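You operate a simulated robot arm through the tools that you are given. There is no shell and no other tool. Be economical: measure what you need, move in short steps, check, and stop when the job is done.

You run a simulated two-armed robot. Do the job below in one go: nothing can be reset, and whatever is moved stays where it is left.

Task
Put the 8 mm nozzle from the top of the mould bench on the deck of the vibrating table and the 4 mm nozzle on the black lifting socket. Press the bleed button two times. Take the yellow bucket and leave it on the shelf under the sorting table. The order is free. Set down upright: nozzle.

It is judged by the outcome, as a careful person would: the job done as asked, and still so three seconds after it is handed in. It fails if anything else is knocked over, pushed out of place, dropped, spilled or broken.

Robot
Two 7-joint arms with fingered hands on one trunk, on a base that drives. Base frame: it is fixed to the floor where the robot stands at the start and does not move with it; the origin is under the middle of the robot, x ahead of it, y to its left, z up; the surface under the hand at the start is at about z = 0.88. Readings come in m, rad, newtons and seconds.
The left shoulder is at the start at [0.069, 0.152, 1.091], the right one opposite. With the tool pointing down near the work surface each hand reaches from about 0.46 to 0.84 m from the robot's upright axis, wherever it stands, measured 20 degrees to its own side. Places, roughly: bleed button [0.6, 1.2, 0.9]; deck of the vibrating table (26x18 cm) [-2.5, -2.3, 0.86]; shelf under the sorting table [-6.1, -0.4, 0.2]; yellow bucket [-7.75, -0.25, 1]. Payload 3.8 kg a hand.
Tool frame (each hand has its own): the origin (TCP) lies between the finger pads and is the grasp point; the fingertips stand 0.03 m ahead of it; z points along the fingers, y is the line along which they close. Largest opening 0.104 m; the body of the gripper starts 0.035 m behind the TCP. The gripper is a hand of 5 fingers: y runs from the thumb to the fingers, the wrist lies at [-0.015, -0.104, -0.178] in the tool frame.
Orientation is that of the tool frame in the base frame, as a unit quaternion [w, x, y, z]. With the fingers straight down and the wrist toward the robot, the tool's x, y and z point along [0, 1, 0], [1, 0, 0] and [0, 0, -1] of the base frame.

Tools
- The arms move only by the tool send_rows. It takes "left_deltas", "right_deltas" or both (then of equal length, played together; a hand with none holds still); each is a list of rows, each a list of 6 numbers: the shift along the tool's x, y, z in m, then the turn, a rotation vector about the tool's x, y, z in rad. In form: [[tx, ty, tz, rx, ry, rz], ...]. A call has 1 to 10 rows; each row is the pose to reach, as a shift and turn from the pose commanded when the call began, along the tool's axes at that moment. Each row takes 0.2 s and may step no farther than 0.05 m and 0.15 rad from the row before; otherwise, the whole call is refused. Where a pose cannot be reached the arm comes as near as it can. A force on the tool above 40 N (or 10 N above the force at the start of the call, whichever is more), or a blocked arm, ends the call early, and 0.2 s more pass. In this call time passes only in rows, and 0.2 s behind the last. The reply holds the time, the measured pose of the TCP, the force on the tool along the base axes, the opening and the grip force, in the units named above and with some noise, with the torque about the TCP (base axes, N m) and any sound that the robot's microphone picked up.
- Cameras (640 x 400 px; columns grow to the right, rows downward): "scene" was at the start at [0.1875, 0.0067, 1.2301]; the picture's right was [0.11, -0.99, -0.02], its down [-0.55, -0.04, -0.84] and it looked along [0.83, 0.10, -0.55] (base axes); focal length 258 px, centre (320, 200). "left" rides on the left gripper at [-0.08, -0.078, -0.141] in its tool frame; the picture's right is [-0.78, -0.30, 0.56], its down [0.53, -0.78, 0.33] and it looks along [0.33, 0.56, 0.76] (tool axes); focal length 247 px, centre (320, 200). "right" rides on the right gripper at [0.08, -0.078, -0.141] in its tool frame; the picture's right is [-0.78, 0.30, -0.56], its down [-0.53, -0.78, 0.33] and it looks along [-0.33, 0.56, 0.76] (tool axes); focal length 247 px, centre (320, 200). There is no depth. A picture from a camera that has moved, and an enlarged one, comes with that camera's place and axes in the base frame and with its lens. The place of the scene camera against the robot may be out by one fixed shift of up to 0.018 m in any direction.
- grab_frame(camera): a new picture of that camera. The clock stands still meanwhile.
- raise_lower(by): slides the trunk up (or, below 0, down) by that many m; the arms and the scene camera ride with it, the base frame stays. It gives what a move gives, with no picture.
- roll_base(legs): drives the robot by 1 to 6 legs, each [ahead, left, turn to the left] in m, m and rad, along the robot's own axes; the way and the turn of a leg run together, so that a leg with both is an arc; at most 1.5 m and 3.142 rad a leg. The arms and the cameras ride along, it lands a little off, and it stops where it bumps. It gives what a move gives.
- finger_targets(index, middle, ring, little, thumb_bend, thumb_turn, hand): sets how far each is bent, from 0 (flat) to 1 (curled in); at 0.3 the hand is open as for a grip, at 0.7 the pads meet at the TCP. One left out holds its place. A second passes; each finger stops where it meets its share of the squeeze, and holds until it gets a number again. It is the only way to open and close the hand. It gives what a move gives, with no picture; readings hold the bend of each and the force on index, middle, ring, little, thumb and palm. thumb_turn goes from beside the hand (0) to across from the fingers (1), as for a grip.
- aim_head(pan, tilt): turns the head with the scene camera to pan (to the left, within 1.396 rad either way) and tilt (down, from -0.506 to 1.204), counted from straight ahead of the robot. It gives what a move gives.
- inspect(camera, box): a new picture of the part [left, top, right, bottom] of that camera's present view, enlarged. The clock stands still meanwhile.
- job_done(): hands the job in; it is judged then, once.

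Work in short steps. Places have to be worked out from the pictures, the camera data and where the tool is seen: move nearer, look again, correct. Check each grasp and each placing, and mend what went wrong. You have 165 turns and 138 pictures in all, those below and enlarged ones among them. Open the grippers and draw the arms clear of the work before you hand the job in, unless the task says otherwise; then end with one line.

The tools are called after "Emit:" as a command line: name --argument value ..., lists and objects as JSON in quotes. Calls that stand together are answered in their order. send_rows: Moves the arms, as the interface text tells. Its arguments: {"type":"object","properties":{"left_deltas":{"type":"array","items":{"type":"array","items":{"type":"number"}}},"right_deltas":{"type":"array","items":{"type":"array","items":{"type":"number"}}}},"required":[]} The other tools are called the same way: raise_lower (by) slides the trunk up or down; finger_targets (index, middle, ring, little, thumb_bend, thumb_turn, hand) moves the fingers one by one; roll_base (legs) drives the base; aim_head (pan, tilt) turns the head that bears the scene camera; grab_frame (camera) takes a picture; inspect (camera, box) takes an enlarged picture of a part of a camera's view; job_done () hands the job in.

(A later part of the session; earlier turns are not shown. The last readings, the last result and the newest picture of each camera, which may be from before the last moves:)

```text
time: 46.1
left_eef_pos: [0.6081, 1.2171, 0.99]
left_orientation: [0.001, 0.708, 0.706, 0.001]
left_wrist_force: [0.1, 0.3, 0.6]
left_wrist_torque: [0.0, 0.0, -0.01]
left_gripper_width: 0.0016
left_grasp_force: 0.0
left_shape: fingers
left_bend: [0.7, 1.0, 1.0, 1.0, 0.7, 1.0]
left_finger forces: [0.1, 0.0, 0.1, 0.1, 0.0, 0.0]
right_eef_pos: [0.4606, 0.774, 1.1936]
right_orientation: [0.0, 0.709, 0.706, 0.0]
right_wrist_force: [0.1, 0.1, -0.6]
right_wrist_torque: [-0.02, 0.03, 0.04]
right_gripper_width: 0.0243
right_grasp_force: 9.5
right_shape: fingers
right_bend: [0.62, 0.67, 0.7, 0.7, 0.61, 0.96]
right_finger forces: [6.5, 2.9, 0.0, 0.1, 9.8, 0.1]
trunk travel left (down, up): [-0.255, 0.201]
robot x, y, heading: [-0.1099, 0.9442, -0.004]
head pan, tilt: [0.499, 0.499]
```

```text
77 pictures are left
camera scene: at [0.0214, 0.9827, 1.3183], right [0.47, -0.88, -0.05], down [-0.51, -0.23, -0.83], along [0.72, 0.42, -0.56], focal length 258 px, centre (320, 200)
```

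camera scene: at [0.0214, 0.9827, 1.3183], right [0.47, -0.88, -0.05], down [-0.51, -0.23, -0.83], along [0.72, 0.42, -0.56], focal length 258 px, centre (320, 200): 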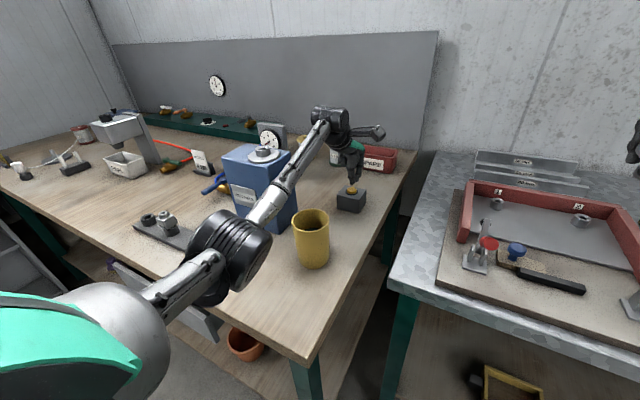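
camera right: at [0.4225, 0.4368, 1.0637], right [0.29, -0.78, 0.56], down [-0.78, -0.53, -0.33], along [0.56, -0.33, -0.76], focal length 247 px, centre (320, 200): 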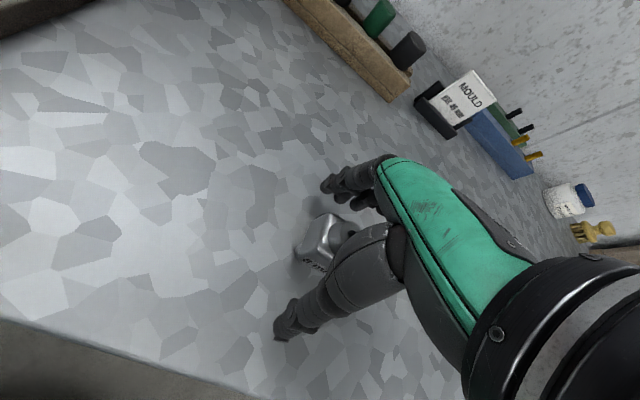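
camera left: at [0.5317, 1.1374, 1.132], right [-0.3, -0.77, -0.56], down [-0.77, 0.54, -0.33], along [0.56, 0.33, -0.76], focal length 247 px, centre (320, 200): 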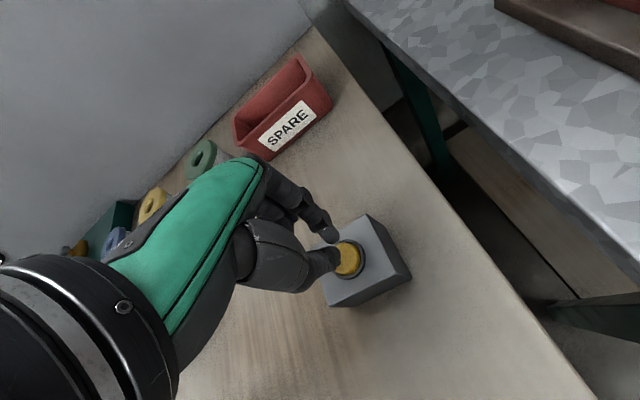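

The tip stands just over the yellow button. I press down in small steps and listen.

Emit:
send_rows --left_deltas '[[0.001, 0.002, 0.012, 0, 0, 0], [0.001, 0.002, 0.018, 0, 0, 0], [0.001, 0.002, 0.022, 0, 0, 0], [0.001, 0.002, 0.025, 0, 0, 0]]'

```text
time: 47.1
left_eef_pos: [0.6119, 1.2199, 0.9679]
left_orientation: [0.0, 0.708, 0.706, 0.001]
left_wrist_force: [-0.3, 0.0, 2.4]
left_wrist_torque: [0.0, 0.02, -0.01]
left_gripper_width: 0.0014
left_grasp_force: 0.9
left_shape: fingers
left_bend: [0.7, 1.0, 1.0, 1.0, 0.7, 1.0]
left_finger forces: [0.0, 0.0, 0.0, 0.1, 2.1, 0.0]
right_eef_pos: [0.4595, 0.7741, 1.194]
right_orientation: [0.0, 0.708, 0.706, 0.001]
right_wrist_force: [1.0, 0.6, -1.0]
right_wrist_torque: [0.02, 0.0, -0.03]
right_gripper_width: 0.0243
right_grasp_force: 9.4
right_shape: fingers
right_bend: [0.62, 0.67, 0.7, 0.7, 0.61, 0.96]
right_finger forces: [6.5, 3.0, 0.0, 0.0, 9.8, 0.0]
trunk travel left (down, up): [-0.255, 0.201]
robot x, y, heading: [-0.1088, 0.9426, -0.001]
head pan, tilt: [0.499, 0.499]
heard: click
```

A click was heard: first press. I lift 1.5 cm to let it come back.

Emit:
send_rows --left_deltas '[[0, 0, -0.008, 0, 0, 0], [0, 0, -0.018, 0, 0, 0], [0, 0, -0.018, 0, 0, 0]]'

```text
time: 47.9
left_eef_pos: [0.6113, 1.2189, 0.9848]
left_orientation: [0.0, 0.708, 0.706, 0.0]
left_wrist_force: [-0.5, -0.3, 0.2]
left_wrist_torque: [-0.01, -0.02, 0.01]
left_gripper_width: 0.0011
left_grasp_force: 0.2
left_shape: fingers
left_bend: [0.7, 1.0, 1.0, 1.0, 0.7, 1.0]
left_finger forces: [0.1, 0.1, 0.0, 0.1, 0.1, 0.0]
right_eef_pos: [0.4599, 0.7741, 1.1936]
right_orientation: [0.0, 0.709, 0.706, 0.0]
right_wrist_force: [-0.7, -0.2, 0.0]
right_wrist_torque: [-0.01, 0.0, 0.01]
right_gripper_width: 0.0243
right_grasp_force: 9.7
right_shape: fingers
right_bend: [0.62, 0.67, 0.7, 0.7, 0.61, 0.96]
right_finger forces: [6.5, 2.8, 0.0, 0.0, 9.8, 0.1]
trunk travel left (down, up): [-0.255, 0.201]
robot x, y, heading: [-0.1107, 0.9422, -0.008]
head pan, tilt: [0.499, 0.499]
```

Released. Second press the same way.

Emit:
send_rows --left_deltas '[[0, 0, 0.01, 0, 0, 0], [0, 0, 0.015, 0, 0, 0], [0, 0, 0.018, 0, 0, 0]]'

```text
time: 48.7
left_eef_pos: [0.6107, 1.2207, 0.968]
left_orientation: [0.001, 0.709, 0.705, 0.001]
left_wrist_force: [-0.2, 0.2, 2.4]
left_wrist_torque: [0.02, 0.03, 0.01]
left_gripper_width: 0.0009
left_grasp_force: 0.8
left_shape: fingers
left_bend: [0.7, 1.0, 1.0, 1.0, 0.7, 1.0]
left_finger forces: [0.0, 0.1, 0.1, 0.1, 2.2, 0.1]
right_eef_pos: [0.4598, 0.7736, 1.1948]
right_orientation: [0.0, 0.708, 0.706, 0.0]
right_wrist_force: [0.1, 0.2, -1.4]
right_wrist_torque: [0.0, -0.03, -0.01]
right_gripper_width: 0.0242
right_grasp_force: 8.8
right_shape: fingers
right_bend: [0.62, 0.67, 0.7, 0.7, 0.61, 0.96]
right_finger forces: [6.5, 2.9, 0.0, 0.0, 9.8, 0.1]
trunk travel left (down, up): [-0.255, 0.201]
robot x, y, heading: [-0.1129, 0.9427, -0.003]
head pan, tilt: [0.499, 0.499]
heard: click
```

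Second click. I lift straight up and take the arm back along the way it came, high over the mug.

Emit:
send_rows --left_deltas '[[0, 0, -0.04, 0, 0, 0], [0, 0, -0.085, 0, 0, 0], [0, 0, -0.13, 0, 0, 0], [0, 0, -0.175, 0, 0, 0], [0, 0, -0.22, 0, 0, 0], [0, -0.025, -0.255, 0, 0, 0], [-0.002, -0.06, -0.28, 0, 0, 0], [-0.005, -0.1, -0.3, 0, 0, 0], [-0.01, -0.145, -0.31, 0, 0, 0], [-0.015, -0.19, -0.32, 0, 0, 0]]'

Emit:
send_rows --left_deltas '[[-0.005, -0.04, 0, 0, 0, 0], [-0.01, -0.08, 0, 0, 0, 0], [-0.01, -0.11, 0, 0, 0, 0]]'

Emit:
grab_frame --camera "scene"

```text
time: 50.9
left_eef_pos: [0.4186, 1.2046, 1.2865]
left_orientation: [-0.001, 0.707, 0.707, 0.0]
left_wrist_force: [-0.6, 0.1, 0.3]
left_wrist_torque: [0.05, -0.03, 0.03]
left_gripper_width: 0.0012
left_grasp_force: 0.1
left_shape: fingers
left_bend: [0.7, 1.0, 1.0, 1.0, 0.7, 1.0]
left_finger forces: [0.1, 0.0, 0.0, 0.0, 0.1, 0.1]
right_eef_pos: [0.4581, 0.7746, 1.1954]
right_orientation: [0.0, 0.708, 0.706, 0.001]
right_wrist_force: [-1.1, -0.3, -0.7]
right_wrist_torque: [0.01, -0.03, -0.02]
right_gripper_width: 0.0241
right_grasp_force: 10.2
right_shape: fingers
right_bend: [0.62, 0.67, 0.7, 0.7, 0.61, 0.96]
right_finger forces: [6.5, 2.9, 0.0, 0.0, 9.8, 0.0]
trunk travel left (down, up): [-0.255, 0.201]
robot x, y, heading: [-0.1078, 0.9433, -0.005]
head pan, tilt: [0.499, 0.499]
```

```text
time: 51.7
left_eef_pos: [0.3099, 1.1947, 1.2867]
left_orientation: [-0.001, 0.708, 0.706, 0.001]
left_wrist_force: [0.5, 0.8, -0.9]
left_wrist_torque: [0.0, -0.04, 0.01]
left_gripper_width: 0.0008
left_grasp_force: 0.1
left_shape: fingers
left_bend: [0.7, 1.0, 1.0, 1.0, 0.7, 1.0]
left_finger forces: [0.0, 0.0, 0.0, 0.0, 0.1, 0.0]
right_eef_pos: [0.4591, 0.7735, 1.1941]
right_orientation: [0.0, 0.709, 0.706, 0.0]
right_wrist_force: [0.0, 0.2, -1.5]
right_wrist_torque: [-0.04, 0.02, -0.01]
right_gripper_width: 0.024
right_grasp_force: 9.3
right_shape: fingers
right_bend: [0.62, 0.67, 0.7, 0.7, 0.61, 0.96]
right_finger forces: [6.5, 2.9, 0.1, 0.1, 9.7, 0.0]
trunk travel left (down, up): [-0.255, 0.201]
robot x, y, heading: [-0.1141, 0.945, -0.002]
head pan, tilt: [0.499, 0.499]
```

```text
76 pictures are left
camera scene: at [0.0205, 0.9822, 1.3184], right [0.47, -0.88, -0.05], down [-0.51, -0.23, -0.83], along [0.72, 0.42, -0.56], focal length 258 px, centre (320, 200)
```

scene: 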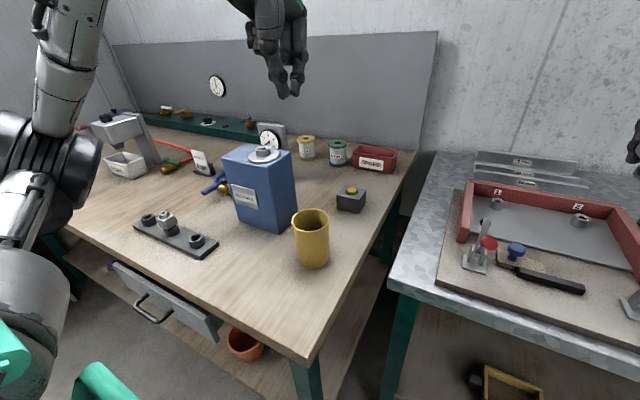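

All untouched. Before driving I look right and behind for free floor.

Emit:
aim_head --pan -1.39 --tilt 0.25

Emit:
grab_frame --camera "scene"

Emit:
aim_head --pan 1.39 --tilt 0.25

Emit:
grab_frame --camera "scene"

```text
time: 53.5
left_eef_pos: [0.3111, 1.195, 1.2862]
left_orientation: [-0.001, 0.709, 0.706, 0.0]
left_wrist_force: [0.1, 0.6, -0.2]
left_wrist_torque: [-0.01, 0.01, -0.02]
left_gripper_width: 0.0009
left_grasp_force: 0.1
left_shape: fingers
left_bend: [0.7, 1.0, 1.0, 1.0, 0.7, 1.0]
left_finger forces: [0.0, 0.1, 0.0, 0.0, 0.0, 0.1]
right_eef_pos: [0.4596, 0.7744, 1.194]
right_orientation: [-0.001, 0.709, 0.706, 0.001]
right_wrist_force: [-0.4, 0.0, -1.5]
right_wrist_torque: [-0.03, -0.02, -0.02]
right_gripper_width: 0.0243
right_grasp_force: 9.6
right_shape: fingers
right_bend: [0.62, 0.67, 0.7, 0.7, 0.61, 0.96]
right_finger forces: [6.4, 2.9, 0.1, 0.0, 9.7, 0.0]
trunk travel left (down, up): [-0.255, 0.201]
robot x, y, heading: [-0.1117, 0.9435, -0.003]
head pan, tilt: [-1.389, 0.25]
```

```text
75 pictures are left
camera scene: at [-0.0398, 0.8472, 1.3482], right [-0.98, -0.18, 0.11], down [-0.15, 0.24, -0.96], along [0.15, -0.95, -0.26], focal length 258 px, centre (320, 200)
```

scene: 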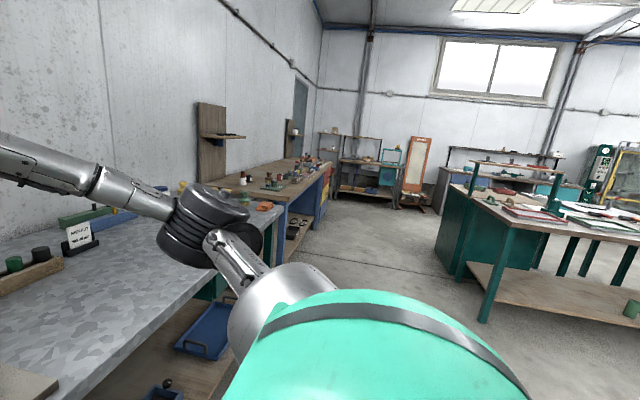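

```text
time: 56.0
left_eef_pos: [0.3115, 1.1953, 1.2878]
left_orientation: [0.0, 0.709, 0.706, 0.0]
left_wrist_force: [-0.2, -0.4, 0.1]
left_wrist_torque: [-0.01, -0.02, 0.02]
left_gripper_width: 0.0014
left_grasp_force: 0.0
left_shape: fingers
left_bend: [0.7, 1.0, 1.0, 1.0, 0.7, 1.0]
left_finger forces: [0.0, 0.0, 0.1, 0.0, 0.0, 0.0]
right_eef_pos: [0.4598, 0.773, 1.195]
right_orientation: [0.0, 0.708, 0.706, 0.001]
right_wrist_force: [0.0, 0.8, -1.1]
right_wrist_torque: [0.04, -0.04, -0.02]
right_gripper_width: 0.0241
right_grasp_force: 9.7
right_shape: fingers
right_bend: [0.62, 0.67, 0.7, 0.7, 0.61, 0.96]
right_finger forces: [6.5, 2.8, 0.0, 0.1, 9.9, 0.0]
trunk travel left (down, up): [-0.255, 0.201]
robot x, y, heading: [-0.1093, 0.9445, -0.006]
head pan, tilt: [1.389, 0.25]
```

```text
74 pictures are left
camera scene: at [-0.0393, 1.0309, 1.3482], right [0.98, -0.18, -0.11], down [-0.15, -0.24, -0.96], along [0.15, 0.95, -0.26], focal length 258 px, centre (320, 200)
```

scene: 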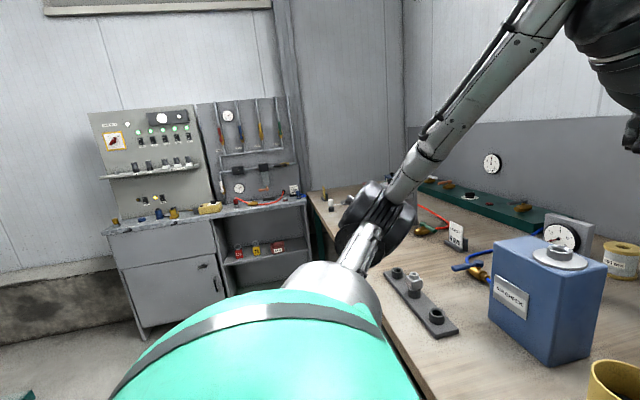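

The floor behind seems open, with another table at about x < -1.2, y < -1.2. I back up 0.55 m and turn right to look toward the vibrating table.

Emit:
roll_base --legs '[[-0.55, 0, 0], [0, 0, -2.3]]'

Emit:
aim_head --pan 0.0 --tilt 0.3

Emit:
grab_frame --camera "scene"

Emit:
aim_head --pan -1.0 --tilt 0.3

Emit:
grab_frame --camera "scene"

```text
time: 64.6
left_eef_pos: [-0.7492, 0.4627, 1.2859]
left_orientation: [-0.001, 0.933, -0.361, 0.0]
left_wrist_force: [-1.3, -0.2, 0.4]
left_wrist_torque: [0.02, 0.02, 0.0]
left_gripper_width: 0.001
left_grasp_force: 0.1
left_shape: fingers
left_bend: [0.7, 1.0, 1.0, 1.0, 0.7, 1.0]
left_finger forces: [0.0, 0.1, 0.0, 0.0, 0.1, 0.0]
right_eef_pos: [-1.1632, 0.636, 1.1944]
right_orientation: [0.0, 0.933, -0.361, 0.001]
right_wrist_force: [-0.4, -0.5, -1.2]
right_wrist_torque: [-0.02, 0.01, 0.01]
right_gripper_width: 0.0239
right_grasp_force: 8.9
right_shape: fingers
right_bend: [0.62, 0.67, 0.7, 0.7, 0.62, 0.97]
right_finger forces: [6.1, 2.5, 0.0, 0.0, 9.1, 0.1]
trunk travel left (down, up): [-0.255, 0.201]
robot x, y, heading: [-0.6534, 0.9458, -2.314]
head pan, tilt: [1.389, 0.25]
```

```text
time: 66.1
left_eef_pos: [-0.7511, 0.4641, 1.2876]
left_orientation: [0.0, 0.932, -0.362, 0.0]
left_wrist_force: [-0.9, -0.5, -0.7]
left_wrist_torque: [0.02, 0.02, -0.01]
left_gripper_width: 0.001
left_grasp_force: 0.1
left_shape: fingers
left_bend: [0.7, 1.0, 1.0, 1.0, 0.7, 1.0]
left_finger forces: [0.0, 0.0, 0.0, 0.0, 0.0, 0.1]
right_eef_pos: [-1.163, 0.6348, 1.1944]
right_orientation: [0.0, 0.932, -0.362, 0.001]
right_wrist_force: [0.4, -0.3, -2.0]
right_wrist_torque: [0.0, -0.04, -0.03]
right_gripper_width: 0.0236
right_grasp_force: 8.8
right_shape: fingers
right_bend: [0.62, 0.67, 0.7, 0.7, 0.62, 0.97]
right_finger forces: [6.2, 2.5, 0.0, 0.0, 9.2, 0.1]
trunk travel left (down, up): [-0.255, 0.201]
robot x, y, heading: [-0.6538, 0.9478, -2.31]
head pan, tilt: [0.0, 0.3]
```

```text
73 pictures are left
camera scene: at [-0.7495, 0.8344, 1.3352], right [-0.74, 0.67, 0.0], down [0.27, 0.29, -0.92], along [-0.62, -0.68, -0.4], focal length 258 px, centre (320, 200)
```

scene: 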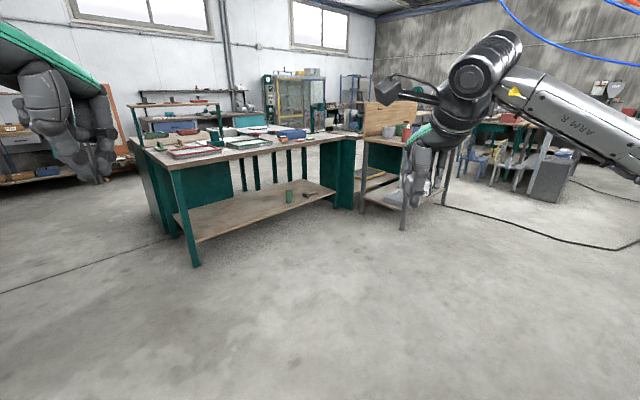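

```text
time: 67.4
left_eef_pos: [-0.7491, 0.4631, 1.2867]
left_orientation: [0.001, 0.932, -0.363, 0.0]
left_wrist_force: [0.0, 0.1, -0.7]
left_wrist_torque: [0.02, 0.02, -0.03]
left_gripper_width: 0.0012
left_grasp_force: 0.1
left_shape: fingers
left_bend: [0.7, 1.0, 1.0, 1.0, 0.7, 1.0]
left_finger forces: [0.0, 0.0, 0.0, 0.0, 0.0, 0.0]
right_eef_pos: [-1.1647, 0.6357, 1.1945]
right_orientation: [0.0, 0.932, -0.362, 0.001]
right_wrist_force: [-0.4, 0.1, -1.3]
right_wrist_torque: [0.0, 0.0, -0.02]
right_gripper_width: 0.0236
right_grasp_force: 9.0
right_shape: fingers
right_bend: [0.62, 0.67, 0.7, 0.7, 0.62, 0.97]
right_finger forces: [6.1, 2.6, 0.1, 0.1, 9.1, 0.0]
trunk travel left (down, up): [-0.255, 0.201]
robot x, y, heading: [-0.653, 0.9442, -2.31]
head pan, tilt: [-1.0, 0.3]
```

```text
72 pictures are left
camera scene: at [-0.7788, 0.9189, 1.3399], right [0.16, 0.98, 0.09], down [0.36, 0.03, -0.93], along [-0.92, 0.19, -0.35], focal length 258 px, centre (320, 200)
```

scene: 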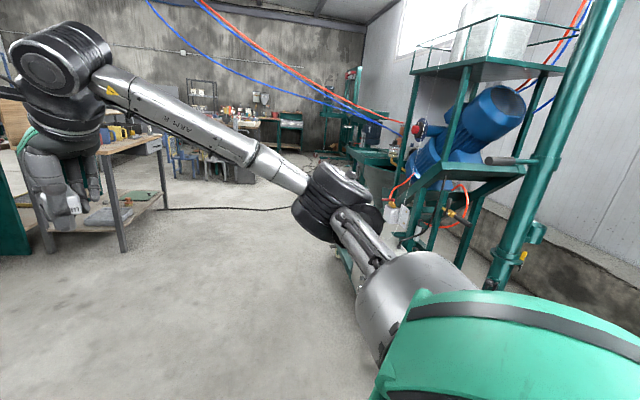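

Free floor lies ahead. I enlarge the table ahead to find the vibrating table's deck (expected near column 259, row 128 when looking straight).

Emit:
aim_head --pan 0.0 --tilt 0.3

Emit:
inspect --camera "scene" --box '[120, 80, 360, 220]'

```text
time: 68.7
left_eef_pos: [-0.7509, 0.4632, 1.2854]
left_orientation: [0.0, 0.933, -0.361, 0.0]
left_wrist_force: [0.1, -0.9, 0.3]
left_wrist_torque: [-0.02, -0.01, 0.0]
left_gripper_width: 0.0012
left_grasp_force: 0.2
left_shape: fingers
left_bend: [0.7, 1.0, 1.0, 1.0, 0.7, 1.0]
left_finger forces: [0.0, 0.1, 0.1, 0.1, 0.0, 0.1]
right_eef_pos: [-1.1635, 0.6355, 1.193]
right_orientation: [0.0, 0.932, -0.362, 0.001]
right_wrist_force: [-0.3, -0.7, -2.0]
right_wrist_torque: [0.01, 0.01, 0.02]
right_gripper_width: 0.0232
right_grasp_force: 8.6
right_shape: fingers
right_bend: [0.62, 0.67, 0.7, 0.7, 0.62, 0.97]
right_finger forces: [6.1, 2.6, 0.0, 0.1, 9.1, 0.0]
trunk travel left (down, up): [-0.255, 0.201]
robot x, y, heading: [-0.6552, 0.9416, -2.312]
head pan, tilt: [0.0, 0.3]
```

```text
2.67 times, centred on (240, 150) of scene
camera zoom: at [-0.7495, 0.8345, 1.3352], right [-0.74, 0.67, 0.0], down [0.27, 0.29, -0.92], along [-0.62, -0.68, -0.4], focal length 687 px, centre (533, 333)
```

zoom: 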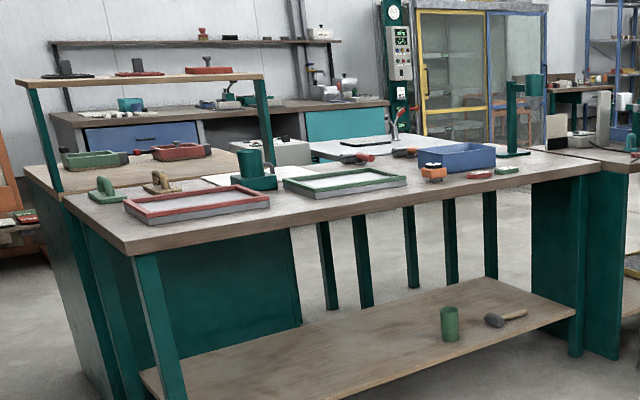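

The table's front edge runs along y ≈ -0.93; the deck seems to lie beyond it. I drive to about [-1.6, -0.05] facing it, raise the trunk for a better view, and look.

Emit:
roll_base --legs '[[1.35, 0, 0], [0, 0, 0.74]]'

Emit:
raise_lower --by 0.18

Emit:
grab_frame --camera "scene"

```text
time: 77.4
left_eef_pos: [-1.3169, -0.4793, 1.2858]
left_orientation: [0.0, 1.0, 0.001, 0.0]
left_wrist_force: [0.6, 0.2, 0.0]
left_wrist_torque: [-0.03, 0.0, 0.03]
left_gripper_width: 0.0013
left_grasp_force: 0.1
left_shape: fingers
left_bend: [0.7, 1.0, 1.0, 1.0, 0.7, 1.0]
left_finger forces: [0.1, 0.1, 0.0, 0.0, 0.0, 0.0]
right_eef_pos: [-1.7373, -0.6327, 1.1938]
right_orientation: [0.0, 1.0, 0.002, 0.0]
right_wrist_force: [-0.1, 0.4, -1.5]
right_wrist_torque: [0.01, -0.05, -0.01]
right_gripper_width: 0.0235
right_grasp_force: 8.5
right_shape: fingers
right_bend: [0.62, 0.67, 0.7, 0.7, 0.62, 0.97]
right_finger forces: [6.0, 2.4, 0.0, 0.0, 8.8, 0.0]
trunk travel left (down, up): [-0.255, 0.201]
robot x, y, heading: [-1.5676, -0.0578, -1.57]
head pan, tilt: [0.0, 0.3]
```

```text
time: 79.4
left_eef_pos: [-1.3159, -0.4816, 1.467]
left_orientation: [-0.001, 1.0, 0.002, -0.001]
left_wrist_force: [-0.8, 0.5, -0.3]
left_wrist_torque: [0.0, -0.02, -0.02]
left_gripper_width: 0.0011
left_grasp_force: 0.0
left_shape: fingers
left_bend: [0.7, 1.0, 1.0, 1.0, 0.7, 1.0]
left_finger forces: [0.0, 0.0, 0.0, 0.1, 0.0, 0.0]
right_eef_pos: [-1.7358, -0.6318, 1.3747]
right_orientation: [0.001, 1.0, 0.001, 0.0]
right_wrist_force: [1.0, 0.8, -1.5]
right_wrist_torque: [0.02, -0.01, -0.03]
right_gripper_width: 0.0234
right_grasp_force: 8.6
right_shape: fingers
right_bend: [0.63, 0.67, 0.7, 0.7, 0.62, 0.97]
right_finger forces: [6.0, 2.5, 0.0, 0.0, 8.8, 0.0]
trunk travel left (down, up): [-0.435, 0.021]
robot x, y, heading: [-1.5688, -0.0577, -1.57]
head pan, tilt: [0.0, 0.3]
```

```text
70 pictures are left
camera scene: at [-1.5687, -0.1594, 1.5317], right [-1.0, 0.0, 0.0], down [0.0, 0.3, -0.95], along [0.0, -0.95, -0.3], focal length 258 px, centre (320, 200)
```

scene: 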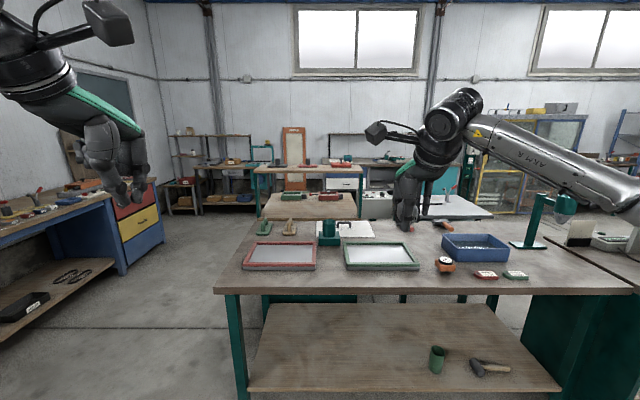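

The deck should appear near column 427, row 199, at the white surface behind. I enlarge that region.

Emit:
inspect --camera "scene" --box '[330, 140, 570, 290]'

```text
2.67 times, centred on (450, 215) of scene
camera zoom: at [-1.5687, -0.1594, 1.5317], right [-1.0, 0.0, 0.0], down [0.0, 0.3, -0.95], along [0.0, -0.95, -0.3], focal length 687 px, centre (-27, 160)
```

zoom: 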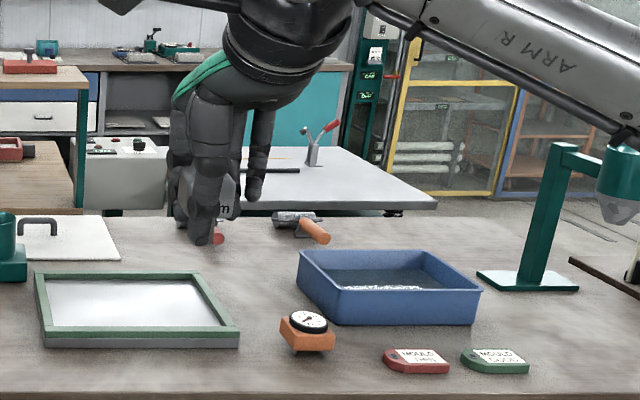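

The white surface spans about x -2.8…-2.1, y -1.9…-2.4; the west side looks open. I back away and turn to the west to find a route around.

Emit:
roll_base --legs '[[-0.6, 0, 0], [0, 0, -1.57], [1.2, 0, 0]]'

Emit:
grab_frame --camera "scene"

Emit:
aim_head --pan 0.9 --tilt 0.35

Emit:
grab_frame --camera "scene"

```text
time: 92.2
left_eef_pos: [-3.1782, 0.2585, 1.4673]
left_orientation: [0.001, 0.712, -0.702, 0.0]
left_wrist_force: [0.1, -0.4, 0.2]
left_wrist_torque: [0.02, 0.0, 0.0]
left_gripper_width: 0.0011
left_grasp_force: 0.2
left_shape: fingers
left_bend: [0.7, 1.0, 1.0, 1.0, 0.7, 1.0]
left_finger forces: [0.0, 0.0, 0.1, 0.0, 0.1, 0.0]
right_eef_pos: [-3.3344, 0.677, 1.3744]
right_orientation: [0.001, 0.712, -0.702, -0.001]
right_wrist_force: [-0.1, 0.6, -1.6]
right_wrist_torque: [-0.01, 0.05, 0.02]
right_gripper_width: 0.0229
right_grasp_force: 8.8
right_shape: fingers
right_bend: [0.63, 0.68, 0.7, 0.7, 0.62, 0.97]
right_finger forces: [5.9, 2.4, 0.0, 0.0, 8.4, 0.0]
trunk travel left (down, up): [-0.435, 0.021]
robot x, y, heading: [-2.7622, 0.5171, -3.131]
head pan, tilt: [0.0, 0.3]
```

```text
68 pictures are left
camera scene: at [-2.8547, 0.5127, 1.5316], right [-0.01, 1.0, 0.0], down [0.3, 0.0, -0.95], along [-0.95, -0.01, -0.3], focal length 258 px, centre (320, 200)
```

scene: 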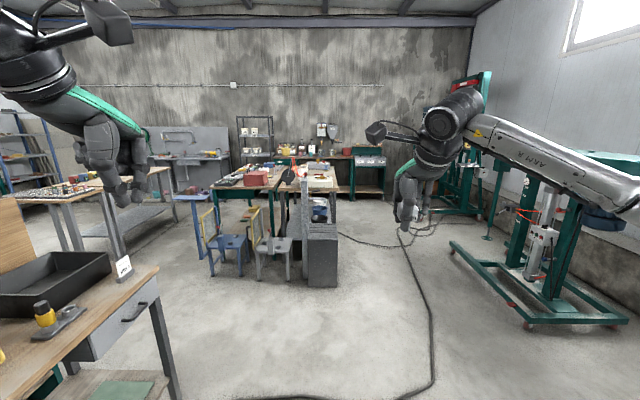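

```text
time: 93.5
left_eef_pos: [-3.1788, 0.2581, 1.4677]
left_orientation: [0.001, 0.712, -0.702, -0.001]
left_wrist_force: [-0.6, -0.2, -1.3]
left_wrist_torque: [-0.03, 0.01, 0.04]
left_gripper_width: 0.0008
left_grasp_force: 0.1
left_shape: fingers
left_bend: [0.7, 1.0, 1.0, 1.0, 0.7, 1.0]
left_finger forces: [0.0, 0.0, 0.0, 0.0, 0.0, 0.0]
right_eef_pos: [-3.3364, 0.6779, 1.3751]
right_orientation: [-0.001, 0.712, -0.702, 0.0]
right_wrist_force: [-0.1, 0.6, -1.6]
right_wrist_torque: [0.02, -0.02, -0.02]
right_gripper_width: 0.0225
right_grasp_force: 8.7
right_shape: fingers
right_bend: [0.63, 0.68, 0.7, 0.7, 0.62, 0.97]
right_finger forces: [6.0, 2.4, 0.1, 0.1, 8.5, 0.1]
trunk travel left (down, up): [-0.435, 0.021]
robot x, y, heading: [-2.7611, 0.5185, -3.127]
head pan, tilt: [0.901, 0.351]
```

```text
67 pictures are left
camera scene: at [-2.8191, 0.4402, 1.5269], right [-0.79, 0.61, 0.0], down [0.21, 0.27, -0.94], along [-0.57, -0.74, -0.34], focal length 258 px, centre (320, 200)
```

scene: 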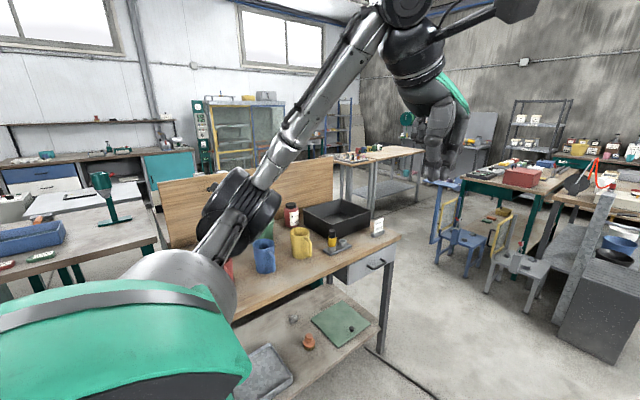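

A gap about 1.1 m wide lies at x ≈ -4.45 between the grey table and the chairs. I drive through it to the south, then face east, watching with a picture before the last part.

Emit:
roll_base --legs '[[1.45, 0, 0], [0.2, 0, 0], [0, 0, 1.56]]'

Emit:
aim_head --pan 0.3 --tilt 0.45

Emit:
grab_frame --camera "scene"

Emit:
inspect --camera "right" --box '[240, 160, 400, 310]'

```text
time: 105.7
left_eef_pos: [-4.1597, 0.0778, 1.4677]
left_orientation: [0.001, 1.0, 0.0, 0.001]
left_wrist_force: [0.0, -0.2, -0.1]
left_wrist_torque: [0.02, 0.04, -0.02]
left_gripper_width: 0.001
left_grasp_force: 0.1
left_shape: fingers
left_bend: [0.7, 1.0, 1.0, 1.0, 0.7, 1.0]
left_finger forces: [0.1, 0.0, 0.1, 0.0, 0.0, 0.0]
right_eef_pos: [-4.5812, -0.0724, 1.3746]
right_orientation: [0.001, 1.0, 0.0, 0.001]
right_wrist_force: [-0.4, 0.1, 0.1]
right_wrist_torque: [-0.03, 0.01, 0.02]
right_gripper_width: 0.0223
right_grasp_force: 8.1
right_shape: fingers
right_bend: [0.63, 0.68, 0.7, 0.7, 0.63, 0.97]
right_finger forces: [5.7, 2.3, 0.0, 0.1, 8.1, 0.0]
trunk travel left (down, up): [-0.435, 0.021]
robot x, y, heading: [-4.4138, 0.5007, -1.571]
head pan, tilt: [0.901, 0.351]
```

```text
time: 106.7
left_eef_pos: [-4.1594, 0.0786, 1.4664]
left_orientation: [-0.001, 1.0, 0.0, 0.001]
left_wrist_force: [-1.2, -0.1, -1.1]
left_wrist_torque: [0.01, 0.02, 0.0]
left_gripper_width: 0.001
left_grasp_force: 0.0
left_shape: fingers
left_bend: [0.7, 1.0, 1.0, 1.0, 0.7, 1.0]
left_finger forces: [0.0, 0.1, 0.0, 0.0, 0.0, 0.0]
right_eef_pos: [-4.581, -0.0728, 1.3737]
right_orientation: [0.0, 1.0, 0.0, 0.0]
right_wrist_force: [-0.4, -0.2, -1.2]
right_wrist_torque: [0.0, -0.03, 0.0]
right_gripper_width: 0.022
right_grasp_force: 8.1
right_shape: fingers
right_bend: [0.63, 0.68, 0.7, 0.7, 0.63, 0.97]
right_finger forces: [5.7, 2.2, 0.0, 0.0, 8.1, 0.0]
trunk travel left (down, up): [-0.435, 0.021]
robot x, y, heading: [-4.4114, 0.4982, -1.575]
head pan, tilt: [0.3, 0.45]
```

```text
66 pictures are left
camera scene: at [-4.3839, 0.4058, 1.5176], right [-0.95, -0.3, 0.0], down [-0.13, 0.42, -0.9], along [0.27, -0.86, -0.44], focal length 258 px, centre (320, 200)
```

scene: 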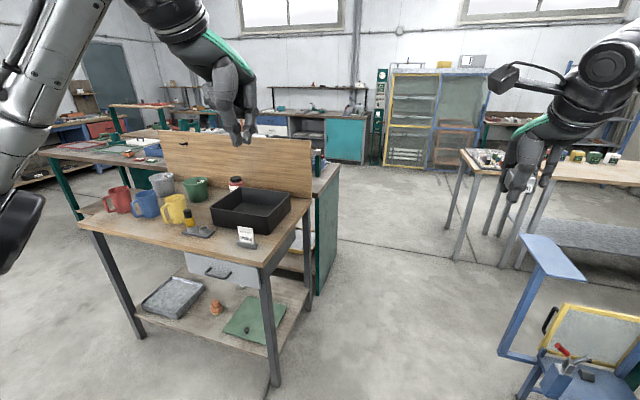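

```text
2.67 times, centred on (320, 235) of right
camera zoom: at [-4.4999, 0.0066, 1.5146], right [-0.78, -0.3, 0.56], down [-0.53, 0.78, -0.33], along [-0.33, -0.56, -0.76], focal length 659 px, centre (320, 107)
```

zoom: 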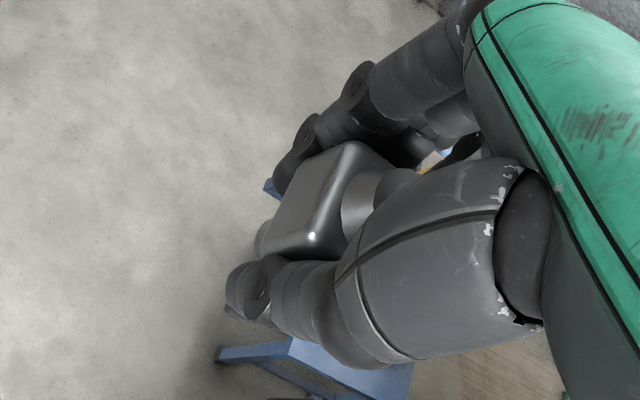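

Slight creep of the grip; I re-tighten, then drive south through the gap and turn east to look.

Emit:
finger_targets --hand "right" --index 0.75 --middle 0.75 --thumb_bend 0.75

Emit:
roll_base --legs '[[1.4, 0, 0], [1.38, 0, 0], [0, 0, 1.57]]'

Emit:
aim_head --pan 0.0 --tilt 0.4

Emit:
grab_frame --camera "scene"

```text
time: 107.7
left_eef_pos: [-4.1589, 0.0797, 1.4678]
left_orientation: [0.001, 1.0, 0.0, 0.0]
left_wrist_force: [0.7, 0.0, 0.1]
left_wrist_torque: [-0.02, -0.01, -0.04]
left_gripper_width: 0.0012
left_grasp_force: 0.1
left_shape: fingers
left_bend: [0.7, 1.0, 1.0, 1.0, 0.7, 1.0]
left_finger forces: [0.1, 0.0, 0.0, 0.1, 0.0, 0.0]
right_eef_pos: [-4.5803, -0.0726, 1.3747]
right_orientation: [0.001, 1.0, 0.0, 0.0]
right_wrist_force: [-0.3, -0.7, -0.7]
right_wrist_torque: [-0.02, -0.02, -0.01]
right_gripper_width: 0.0174
right_grasp_force: 20.2
right_shape: fingers
right_bend: [0.73, 0.73, 0.7, 0.7, 0.63, 0.95]
right_finger forces: [12.2, 8.4, 0.1, 0.0, 18.9, 0.1]
trunk travel left (down, up): [-0.435, 0.021]
robot x, y, heading: [-4.4152, 0.4978, -1.569]
head pan, tilt: [0.3, 0.45]
```

```text
time: 124.9
left_eef_pos: [-3.977, -2.0117, 1.468]
left_orientation: [0.0, 0.703, 0.711, 0.0]
left_wrist_force: [0.1, -0.2, -0.2]
left_wrist_torque: [-0.01, 0.04, -0.01]
left_gripper_width: 0.001
left_grasp_force: 0.1
left_shape: fingers
left_bend: [0.7, 1.0, 1.0, 1.0, 0.7, 1.0]
left_finger forces: [0.0, 0.1, 0.1, 0.0, 0.0, 0.0]
right_eef_pos: [-3.8213, -2.4317, 1.3734]
right_orientation: [0.0, 0.703, 0.711, 0.0]
right_wrist_force: [0.6, 0.4, -0.8]
right_wrist_torque: [-0.01, 0.02, -0.04]
right_gripper_width: 0.0167
right_grasp_force: 18.6
right_shape: fingers
right_bend: [0.73, 0.73, 0.7, 0.7, 0.63, 0.95]
right_finger forces: [11.9, 8.1, 0.0, 0.0, 18.3, 0.1]
trunk travel left (down, up): [-0.435, 0.021]
robot x, y, heading: [-4.3949, -2.2707, 0.011]
head pan, tilt: [0.3, 0.45]
```

```text
time: 125.7
left_eef_pos: [-3.9763, -2.013, 1.4669]
left_orientation: [0.0, 0.704, 0.71, 0.0]
left_wrist_force: [0.7, 0.3, 0.0]
left_wrist_torque: [0.02, 0.01, 0.0]
left_gripper_width: 0.0011
left_grasp_force: 0.2
left_shape: fingers
left_bend: [0.7, 1.0, 1.0, 1.0, 0.7, 1.0]
left_finger forces: [0.0, 0.0, 0.1, 0.0, 0.0, 0.0]
right_eef_pos: [-3.8207, -2.4301, 1.3734]
right_orientation: [0.0, 0.704, 0.711, 0.0]
right_wrist_force: [-0.6, -0.1, -0.7]
right_wrist_torque: [0.0, 0.0, 0.0]
right_gripper_width: 0.0169
right_grasp_force: 19.2
right_shape: fingers
right_bend: [0.73, 0.73, 0.7, 0.7, 0.63, 0.95]
right_finger forces: [11.9, 8.1, 0.0, 0.0, 18.4, 0.1]
trunk travel left (down, up): [-0.435, 0.021]
robot x, y, heading: [-4.3935, -2.2678, 0.006]
head pan, tilt: [0.0, 0.4]
```

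```text
64 pictures are left
camera scene: at [-4.2974, -2.2726, 1.5222], right [0.01, -1.0, 0.0], down [-0.39, 0.0, -0.92], along [0.92, 0.01, -0.39], focal length 258 px, centre (320, 200)
```

scene: 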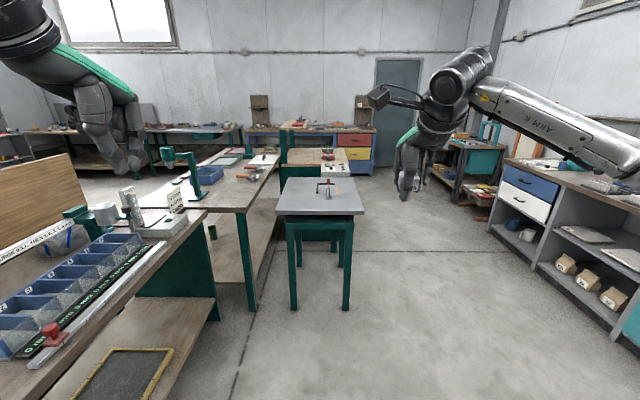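

The vibrating table stands free at the front with its deck near [-2.5, -2.3]. I enlarge the deck.

Emit:
inspect --camera "scene" --box '[260, 160, 380, 230]'

```text
5.33 times, centred on (320, 195) of scene
camera zoom: at [-4.2974, -2.2726, 1.5222], right [0.01, -1.0, 0.0], down [-0.39, 0.0, -0.92], along [0.92, 0.01, -0.39], focal length 1374 px, centre (320, 227)
```

zoom: 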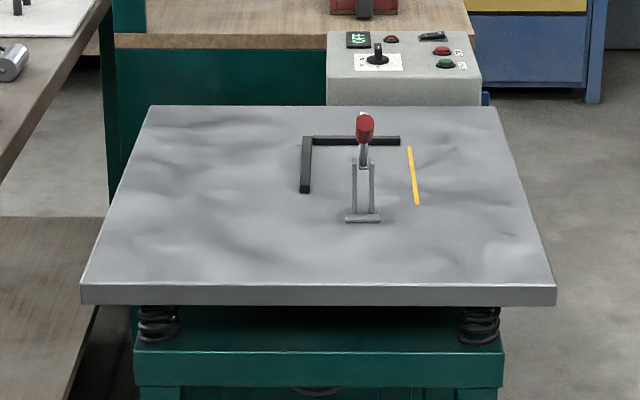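

The black L-stops and yellow line mark a field about 26×18 cm: x -2.66…-2.40, y -2.40…-2.22, with a toggle clamp at its near edge. I drive closer, a bit left, and look again.

Emit:
roll_base --legs '[[0, 0.17, 0], [1.15, 0, 0]]'

Emit:
aim_head --pan -0.3 --tilt 0.75

Emit:
grab_frame --camera "scene"

Emit:
grab_frame --camera "right"

```text
time: 132.6
left_eef_pos: [-2.8377, -1.8262, 1.469]
left_orientation: [0.001, 0.703, 0.711, 0.001]
left_wrist_force: [-0.5, 0.2, 0.4]
left_wrist_torque: [-0.01, -0.04, -0.02]
left_gripper_width: 0.0011
left_grasp_force: 0.1
left_shape: fingers
left_bend: [0.7, 1.0, 1.0, 1.0, 0.7, 1.0]
left_finger forces: [0.0, 0.0, 0.0, 0.0, 0.1, 0.0]
right_eef_pos: [-2.6815, -2.2461, 1.3736]
right_orientation: [0.001, 0.703, 0.711, 0.0]
right_wrist_force: [-0.8, 0.1, -0.6]
right_wrist_torque: [0.04, 0.0, -0.05]
right_gripper_width: 0.0165
right_grasp_force: 18.9
right_shape: fingers
right_bend: [0.73, 0.73, 0.7, 0.7, 0.63, 0.95]
right_finger forces: [11.9, 8.0, 0.0, 0.1, 18.2, 0.0]
trunk travel left (down, up): [-0.435, 0.021]
robot x, y, heading: [-3.2558, -2.0825, 0.008]
head pan, tilt: [0.0, 0.4]
```

```text
time: 133.4
left_eef_pos: [-2.8357, -1.8274, 1.4666]
left_orientation: [0.0, 0.704, 0.711, 0.0]
left_wrist_force: [-0.4, -0.2, 0.8]
left_wrist_torque: [0.01, -0.01, -0.01]
left_gripper_width: 0.0009
left_grasp_force: 0.0
left_shape: fingers
left_bend: [0.7, 1.0, 1.0, 1.0, 0.7, 1.0]
left_finger forces: [0.0, 0.0, 0.1, 0.1, 0.0, 0.0]
right_eef_pos: [-2.6798, -2.2472, 1.3734]
right_orientation: [0.0, 0.704, 0.711, 0.0]
right_wrist_force: [0.0, -0.7, -1.8]
right_wrist_torque: [0.04, -0.04, 0.0]
right_gripper_width: 0.0167
right_grasp_force: 19.1
right_shape: fingers
right_bend: [0.73, 0.73, 0.7, 0.7, 0.63, 0.95]
right_finger forces: [11.9, 8.1, 0.0, 0.0, 18.4, 0.0]
trunk travel left (down, up): [-0.435, 0.021]
robot x, y, heading: [-3.2546, -2.0869, 0.01]
head pan, tilt: [-0.3, 0.75]
```

```text
62 pictures are left
camera scene: at [-3.1701, -2.1125, 1.4912], right [-0.28, -0.96, 0.0], down [-0.66, 0.19, -0.73], along [0.7, -0.21, -0.68], focal length 258 px, centre (320, 200)
```

scene: 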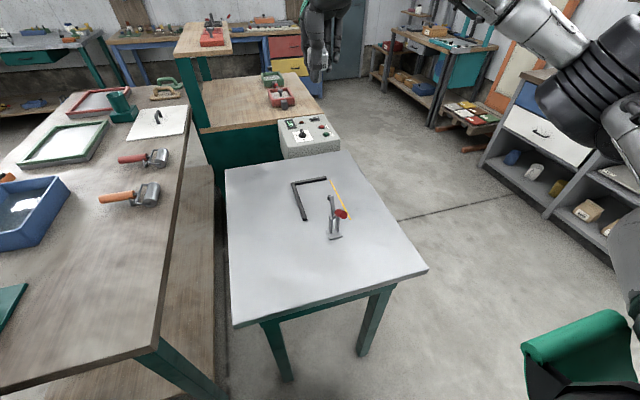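

```text
61 pictures are left
camera right: at [-2.7585, -2.166, 1.5145], right [0.3, -0.77, 0.56], down [-0.77, -0.54, -0.33], along [0.56, -0.33, -0.76], focal length 247 px, centre (320, 200)
```

right: 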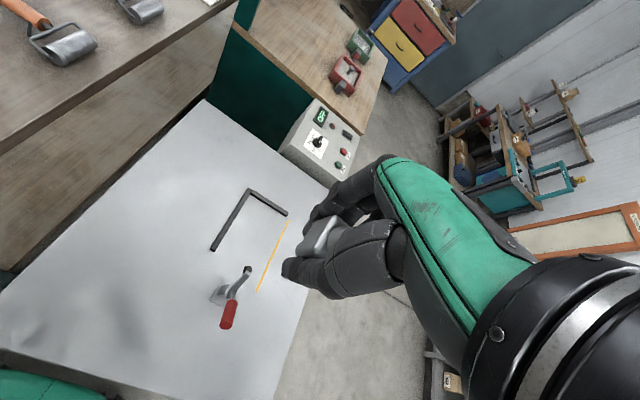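

Emit:
inspect --camera "right" --box '[190, 170, 310, 340]'

Emit:
inspect --camera "scene" --box '[270, 160, 390, 250]'

```text
2.35 times, centred on (250, 255) of right
camera zoom: at [-2.7585, -2.166, 1.5145], right [0.3, -0.77, 0.56], down [-0.77, -0.54, -0.33], along [0.56, -0.33, -0.76], focal length 581 px, centre (485, 71)
```

zoom: 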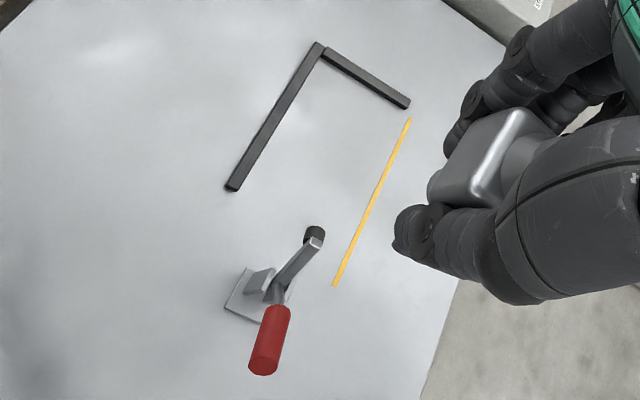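

```text
4.44 times, centred on (330, 205) of scene
camera zoom: at [-3.1701, -2.1125, 1.4912], right [-0.28, -0.96, 0.0], down [-0.66, 0.19, -0.73], along [0.7, -0.21, -0.68], focal length 1145 px, centre (276, 178)
```

zoom: 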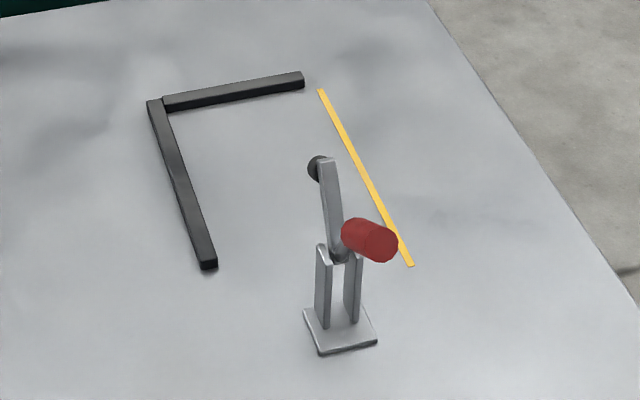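

The clear spot is around [-2.48, -2.28], between left stop and yellow line and behind the clamp tip. I lower the trunk by 0.16 and bring the nozzle above that spot.

Emit:
raise_lower --by -0.16

Emit:
send_rows --right_deltas '[[-0.008, 0.045, 0.0, 0, 0, 0], [-0.016, 0.09, 0.01, 0, 0, 0], [-0.026, 0.135, 0.02, 0, 0, 0], [-0.034, 0.175, 0.04, 0, 0, 0], [-0.037, 0.2, 0.07, 0, 0, 0], [-0.037, 0.2, 0.11, 0, 0, 0]]'

Emit:
grab_frame --camera "right"

Emit:
grab_frame --camera "scene"

```text
time: 135.2
left_eef_pos: [-2.8373, -1.8271, 1.3081]
left_orientation: [0.0, 0.703, 0.711, 0.0]
left_wrist_force: [-0.1, -0.1, -0.6]
left_wrist_torque: [0.04, 0.01, 0.0]
left_gripper_width: 0.0009
left_grasp_force: 0.0
left_shape: fingers
left_bend: [0.7, 1.0, 1.0, 1.0, 0.7, 1.0]
left_finger forces: [0.1, 0.0, 0.0, 0.0, 0.1, 0.1]
right_eef_pos: [-2.6816, -2.2463, 1.2156]
right_orientation: [0.0, 0.704, 0.71, 0.001]
right_wrist_force: [-0.3, -0.4, -0.8]
right_wrist_torque: [0.0, -0.01, 0.0]
right_gripper_width: 0.017
right_grasp_force: 18.7
right_shape: fingers
right_bend: [0.73, 0.73, 0.7, 0.7, 0.63, 0.95]
right_finger forces: [12.0, 8.1, 0.0, 0.0, 18.3, 0.0]
trunk travel left (down, up): [-0.275, 0.181]
robot x, y, heading: [-3.2526, -2.0846, 0.013]
head pan, tilt: [-0.3, 0.75]
```

```text
time: 136.6
left_eef_pos: [-2.8358, -1.8279, 1.3066]
left_orientation: [-0.001, 0.703, 0.711, 0.0]
left_wrist_force: [0.0, 0.1, 0.0]
left_wrist_torque: [0.0, 0.0, 0.01]
left_gripper_width: 0.0012
left_grasp_force: 0.1
left_shape: fingers
left_bend: [0.7, 1.0, 1.0, 1.0, 0.7, 1.0]
left_finger forces: [0.0, 0.0, 0.0, 0.0, 0.0, 0.0]
right_eef_pos: [-2.4961, -2.2669, 1.1122]
right_orientation: [0.0, 0.703, 0.711, 0.001]
right_wrist_force: [0.5, 0.3, -1.8]
right_wrist_torque: [0.01, 0.03, 0.0]
right_gripper_width: 0.0156
right_grasp_force: 17.9
right_shape: fingers
right_bend: [0.74, 0.73, 0.7, 0.7, 0.65, 0.95]
right_finger forces: [10.7, 8.4, 0.0, 0.0, 17.6, 0.0]
right hand out of reach, approached as far as the arm can: row 5, 6
trunk travel left (down, up): [-0.275, 0.181]
robot x, y, heading: [-3.2556, -2.085, 0.012]
head pan, tilt: [-0.3, 0.75]
```

```text
58 pictures are left
camera right: at [-2.5737, -2.1879, 1.252], right [0.3, -0.77, 0.56], down [-0.77, -0.54, -0.33], along [0.56, -0.33, -0.76], focal length 247 px, centre (320, 200)
```

right: 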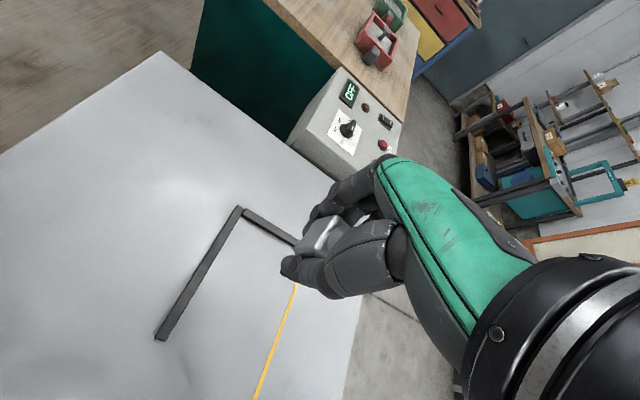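

```text
57 pictures are left
camera scene: at [-3.1332, -2.1124, 1.3191], right [-0.28, -0.96, 0.03], down [-0.72, 0.19, -0.67], along [0.64, -0.21, -0.74], focal length 258 px, centre (320, 200)
```

scene: 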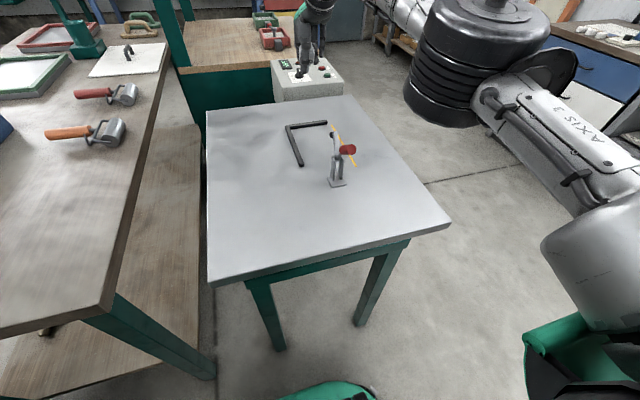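

Slightly beyond reach at this height; lower down it gets better. I check the nozzle's seat in the hand before lowering.

Emit:
inspect --camera "right" --box '[240, 160, 400, 310]'

Emit:
send_rows --right_deltas '[[0, -0.005, 0.04, 0, 0, 0], [0, -0.005, 0.08, 0, 0, 0], [0.0, -0.005, 0.12, 0, 0, 0]]'

Emit:
inspect --camera "scene" --box '[270, 90, 390, 200]'

```text
2.67 times, centred on (320, 235) of right
camera zoom: at [-2.5737, -2.1879, 1.252], right [0.3, -0.77, 0.56], down [-0.77, -0.54, -0.33], along [0.56, -0.33, -0.76], focal length 659 px, centre (320, 107)
```

zoom: 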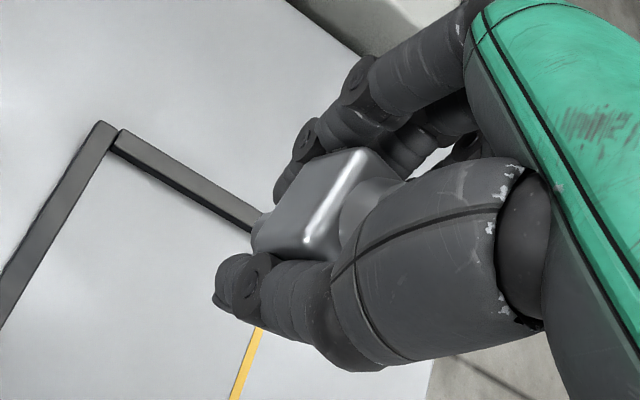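

```text
time: 137.4
left_eef_pos: [-2.836, -1.8266, 1.3071]
left_orientation: [-0.001, 0.704, 0.711, -0.001]
left_wrist_force: [0.6, -0.8, 0.7]
left_wrist_torque: [-0.03, 0.0, 0.01]
left_gripper_width: 0.0011
left_grasp_force: 0.1
left_shape: fingers
left_bend: [0.7, 1.0, 1.0, 1.0, 0.7, 1.0]
left_finger forces: [0.1, 0.0, 0.0, 0.0, 0.0, 0.0]
right_eef_pos: [-2.5025, -2.2686, 0.9912]
right_orientation: [0.001, 0.704, 0.71, 0.0]
right_wrist_force: [-0.4, 0.5, -0.6]
right_wrist_torque: [-0.03, -0.01, -0.03]
right_gripper_width: 0.0157
right_grasp_force: 17.9
right_shape: fingers
right_bend: [0.74, 0.73, 0.7, 0.7, 0.65, 0.95]
right_finger forces: [10.5, 8.2, 0.0, 0.0, 17.1, 0.0]
trunk travel left (down, up): [-0.275, 0.181]
robot x, y, heading: [-3.255, -2.0843, 0.013]
head pan, tilt: [-0.3, 0.75]
```

```text
3.64 times, centred on (330, 145) of scene
camera zoom: at [-3.133, -2.1117, 1.3193], right [-0.28, -0.96, 0.03], down [-0.72, 0.19, -0.67], along [0.64, -0.21, -0.74], focal length 937 px, centre (284, 400)
```

zoom: 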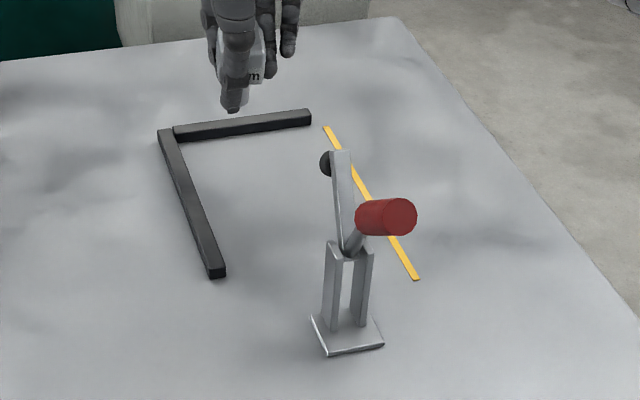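

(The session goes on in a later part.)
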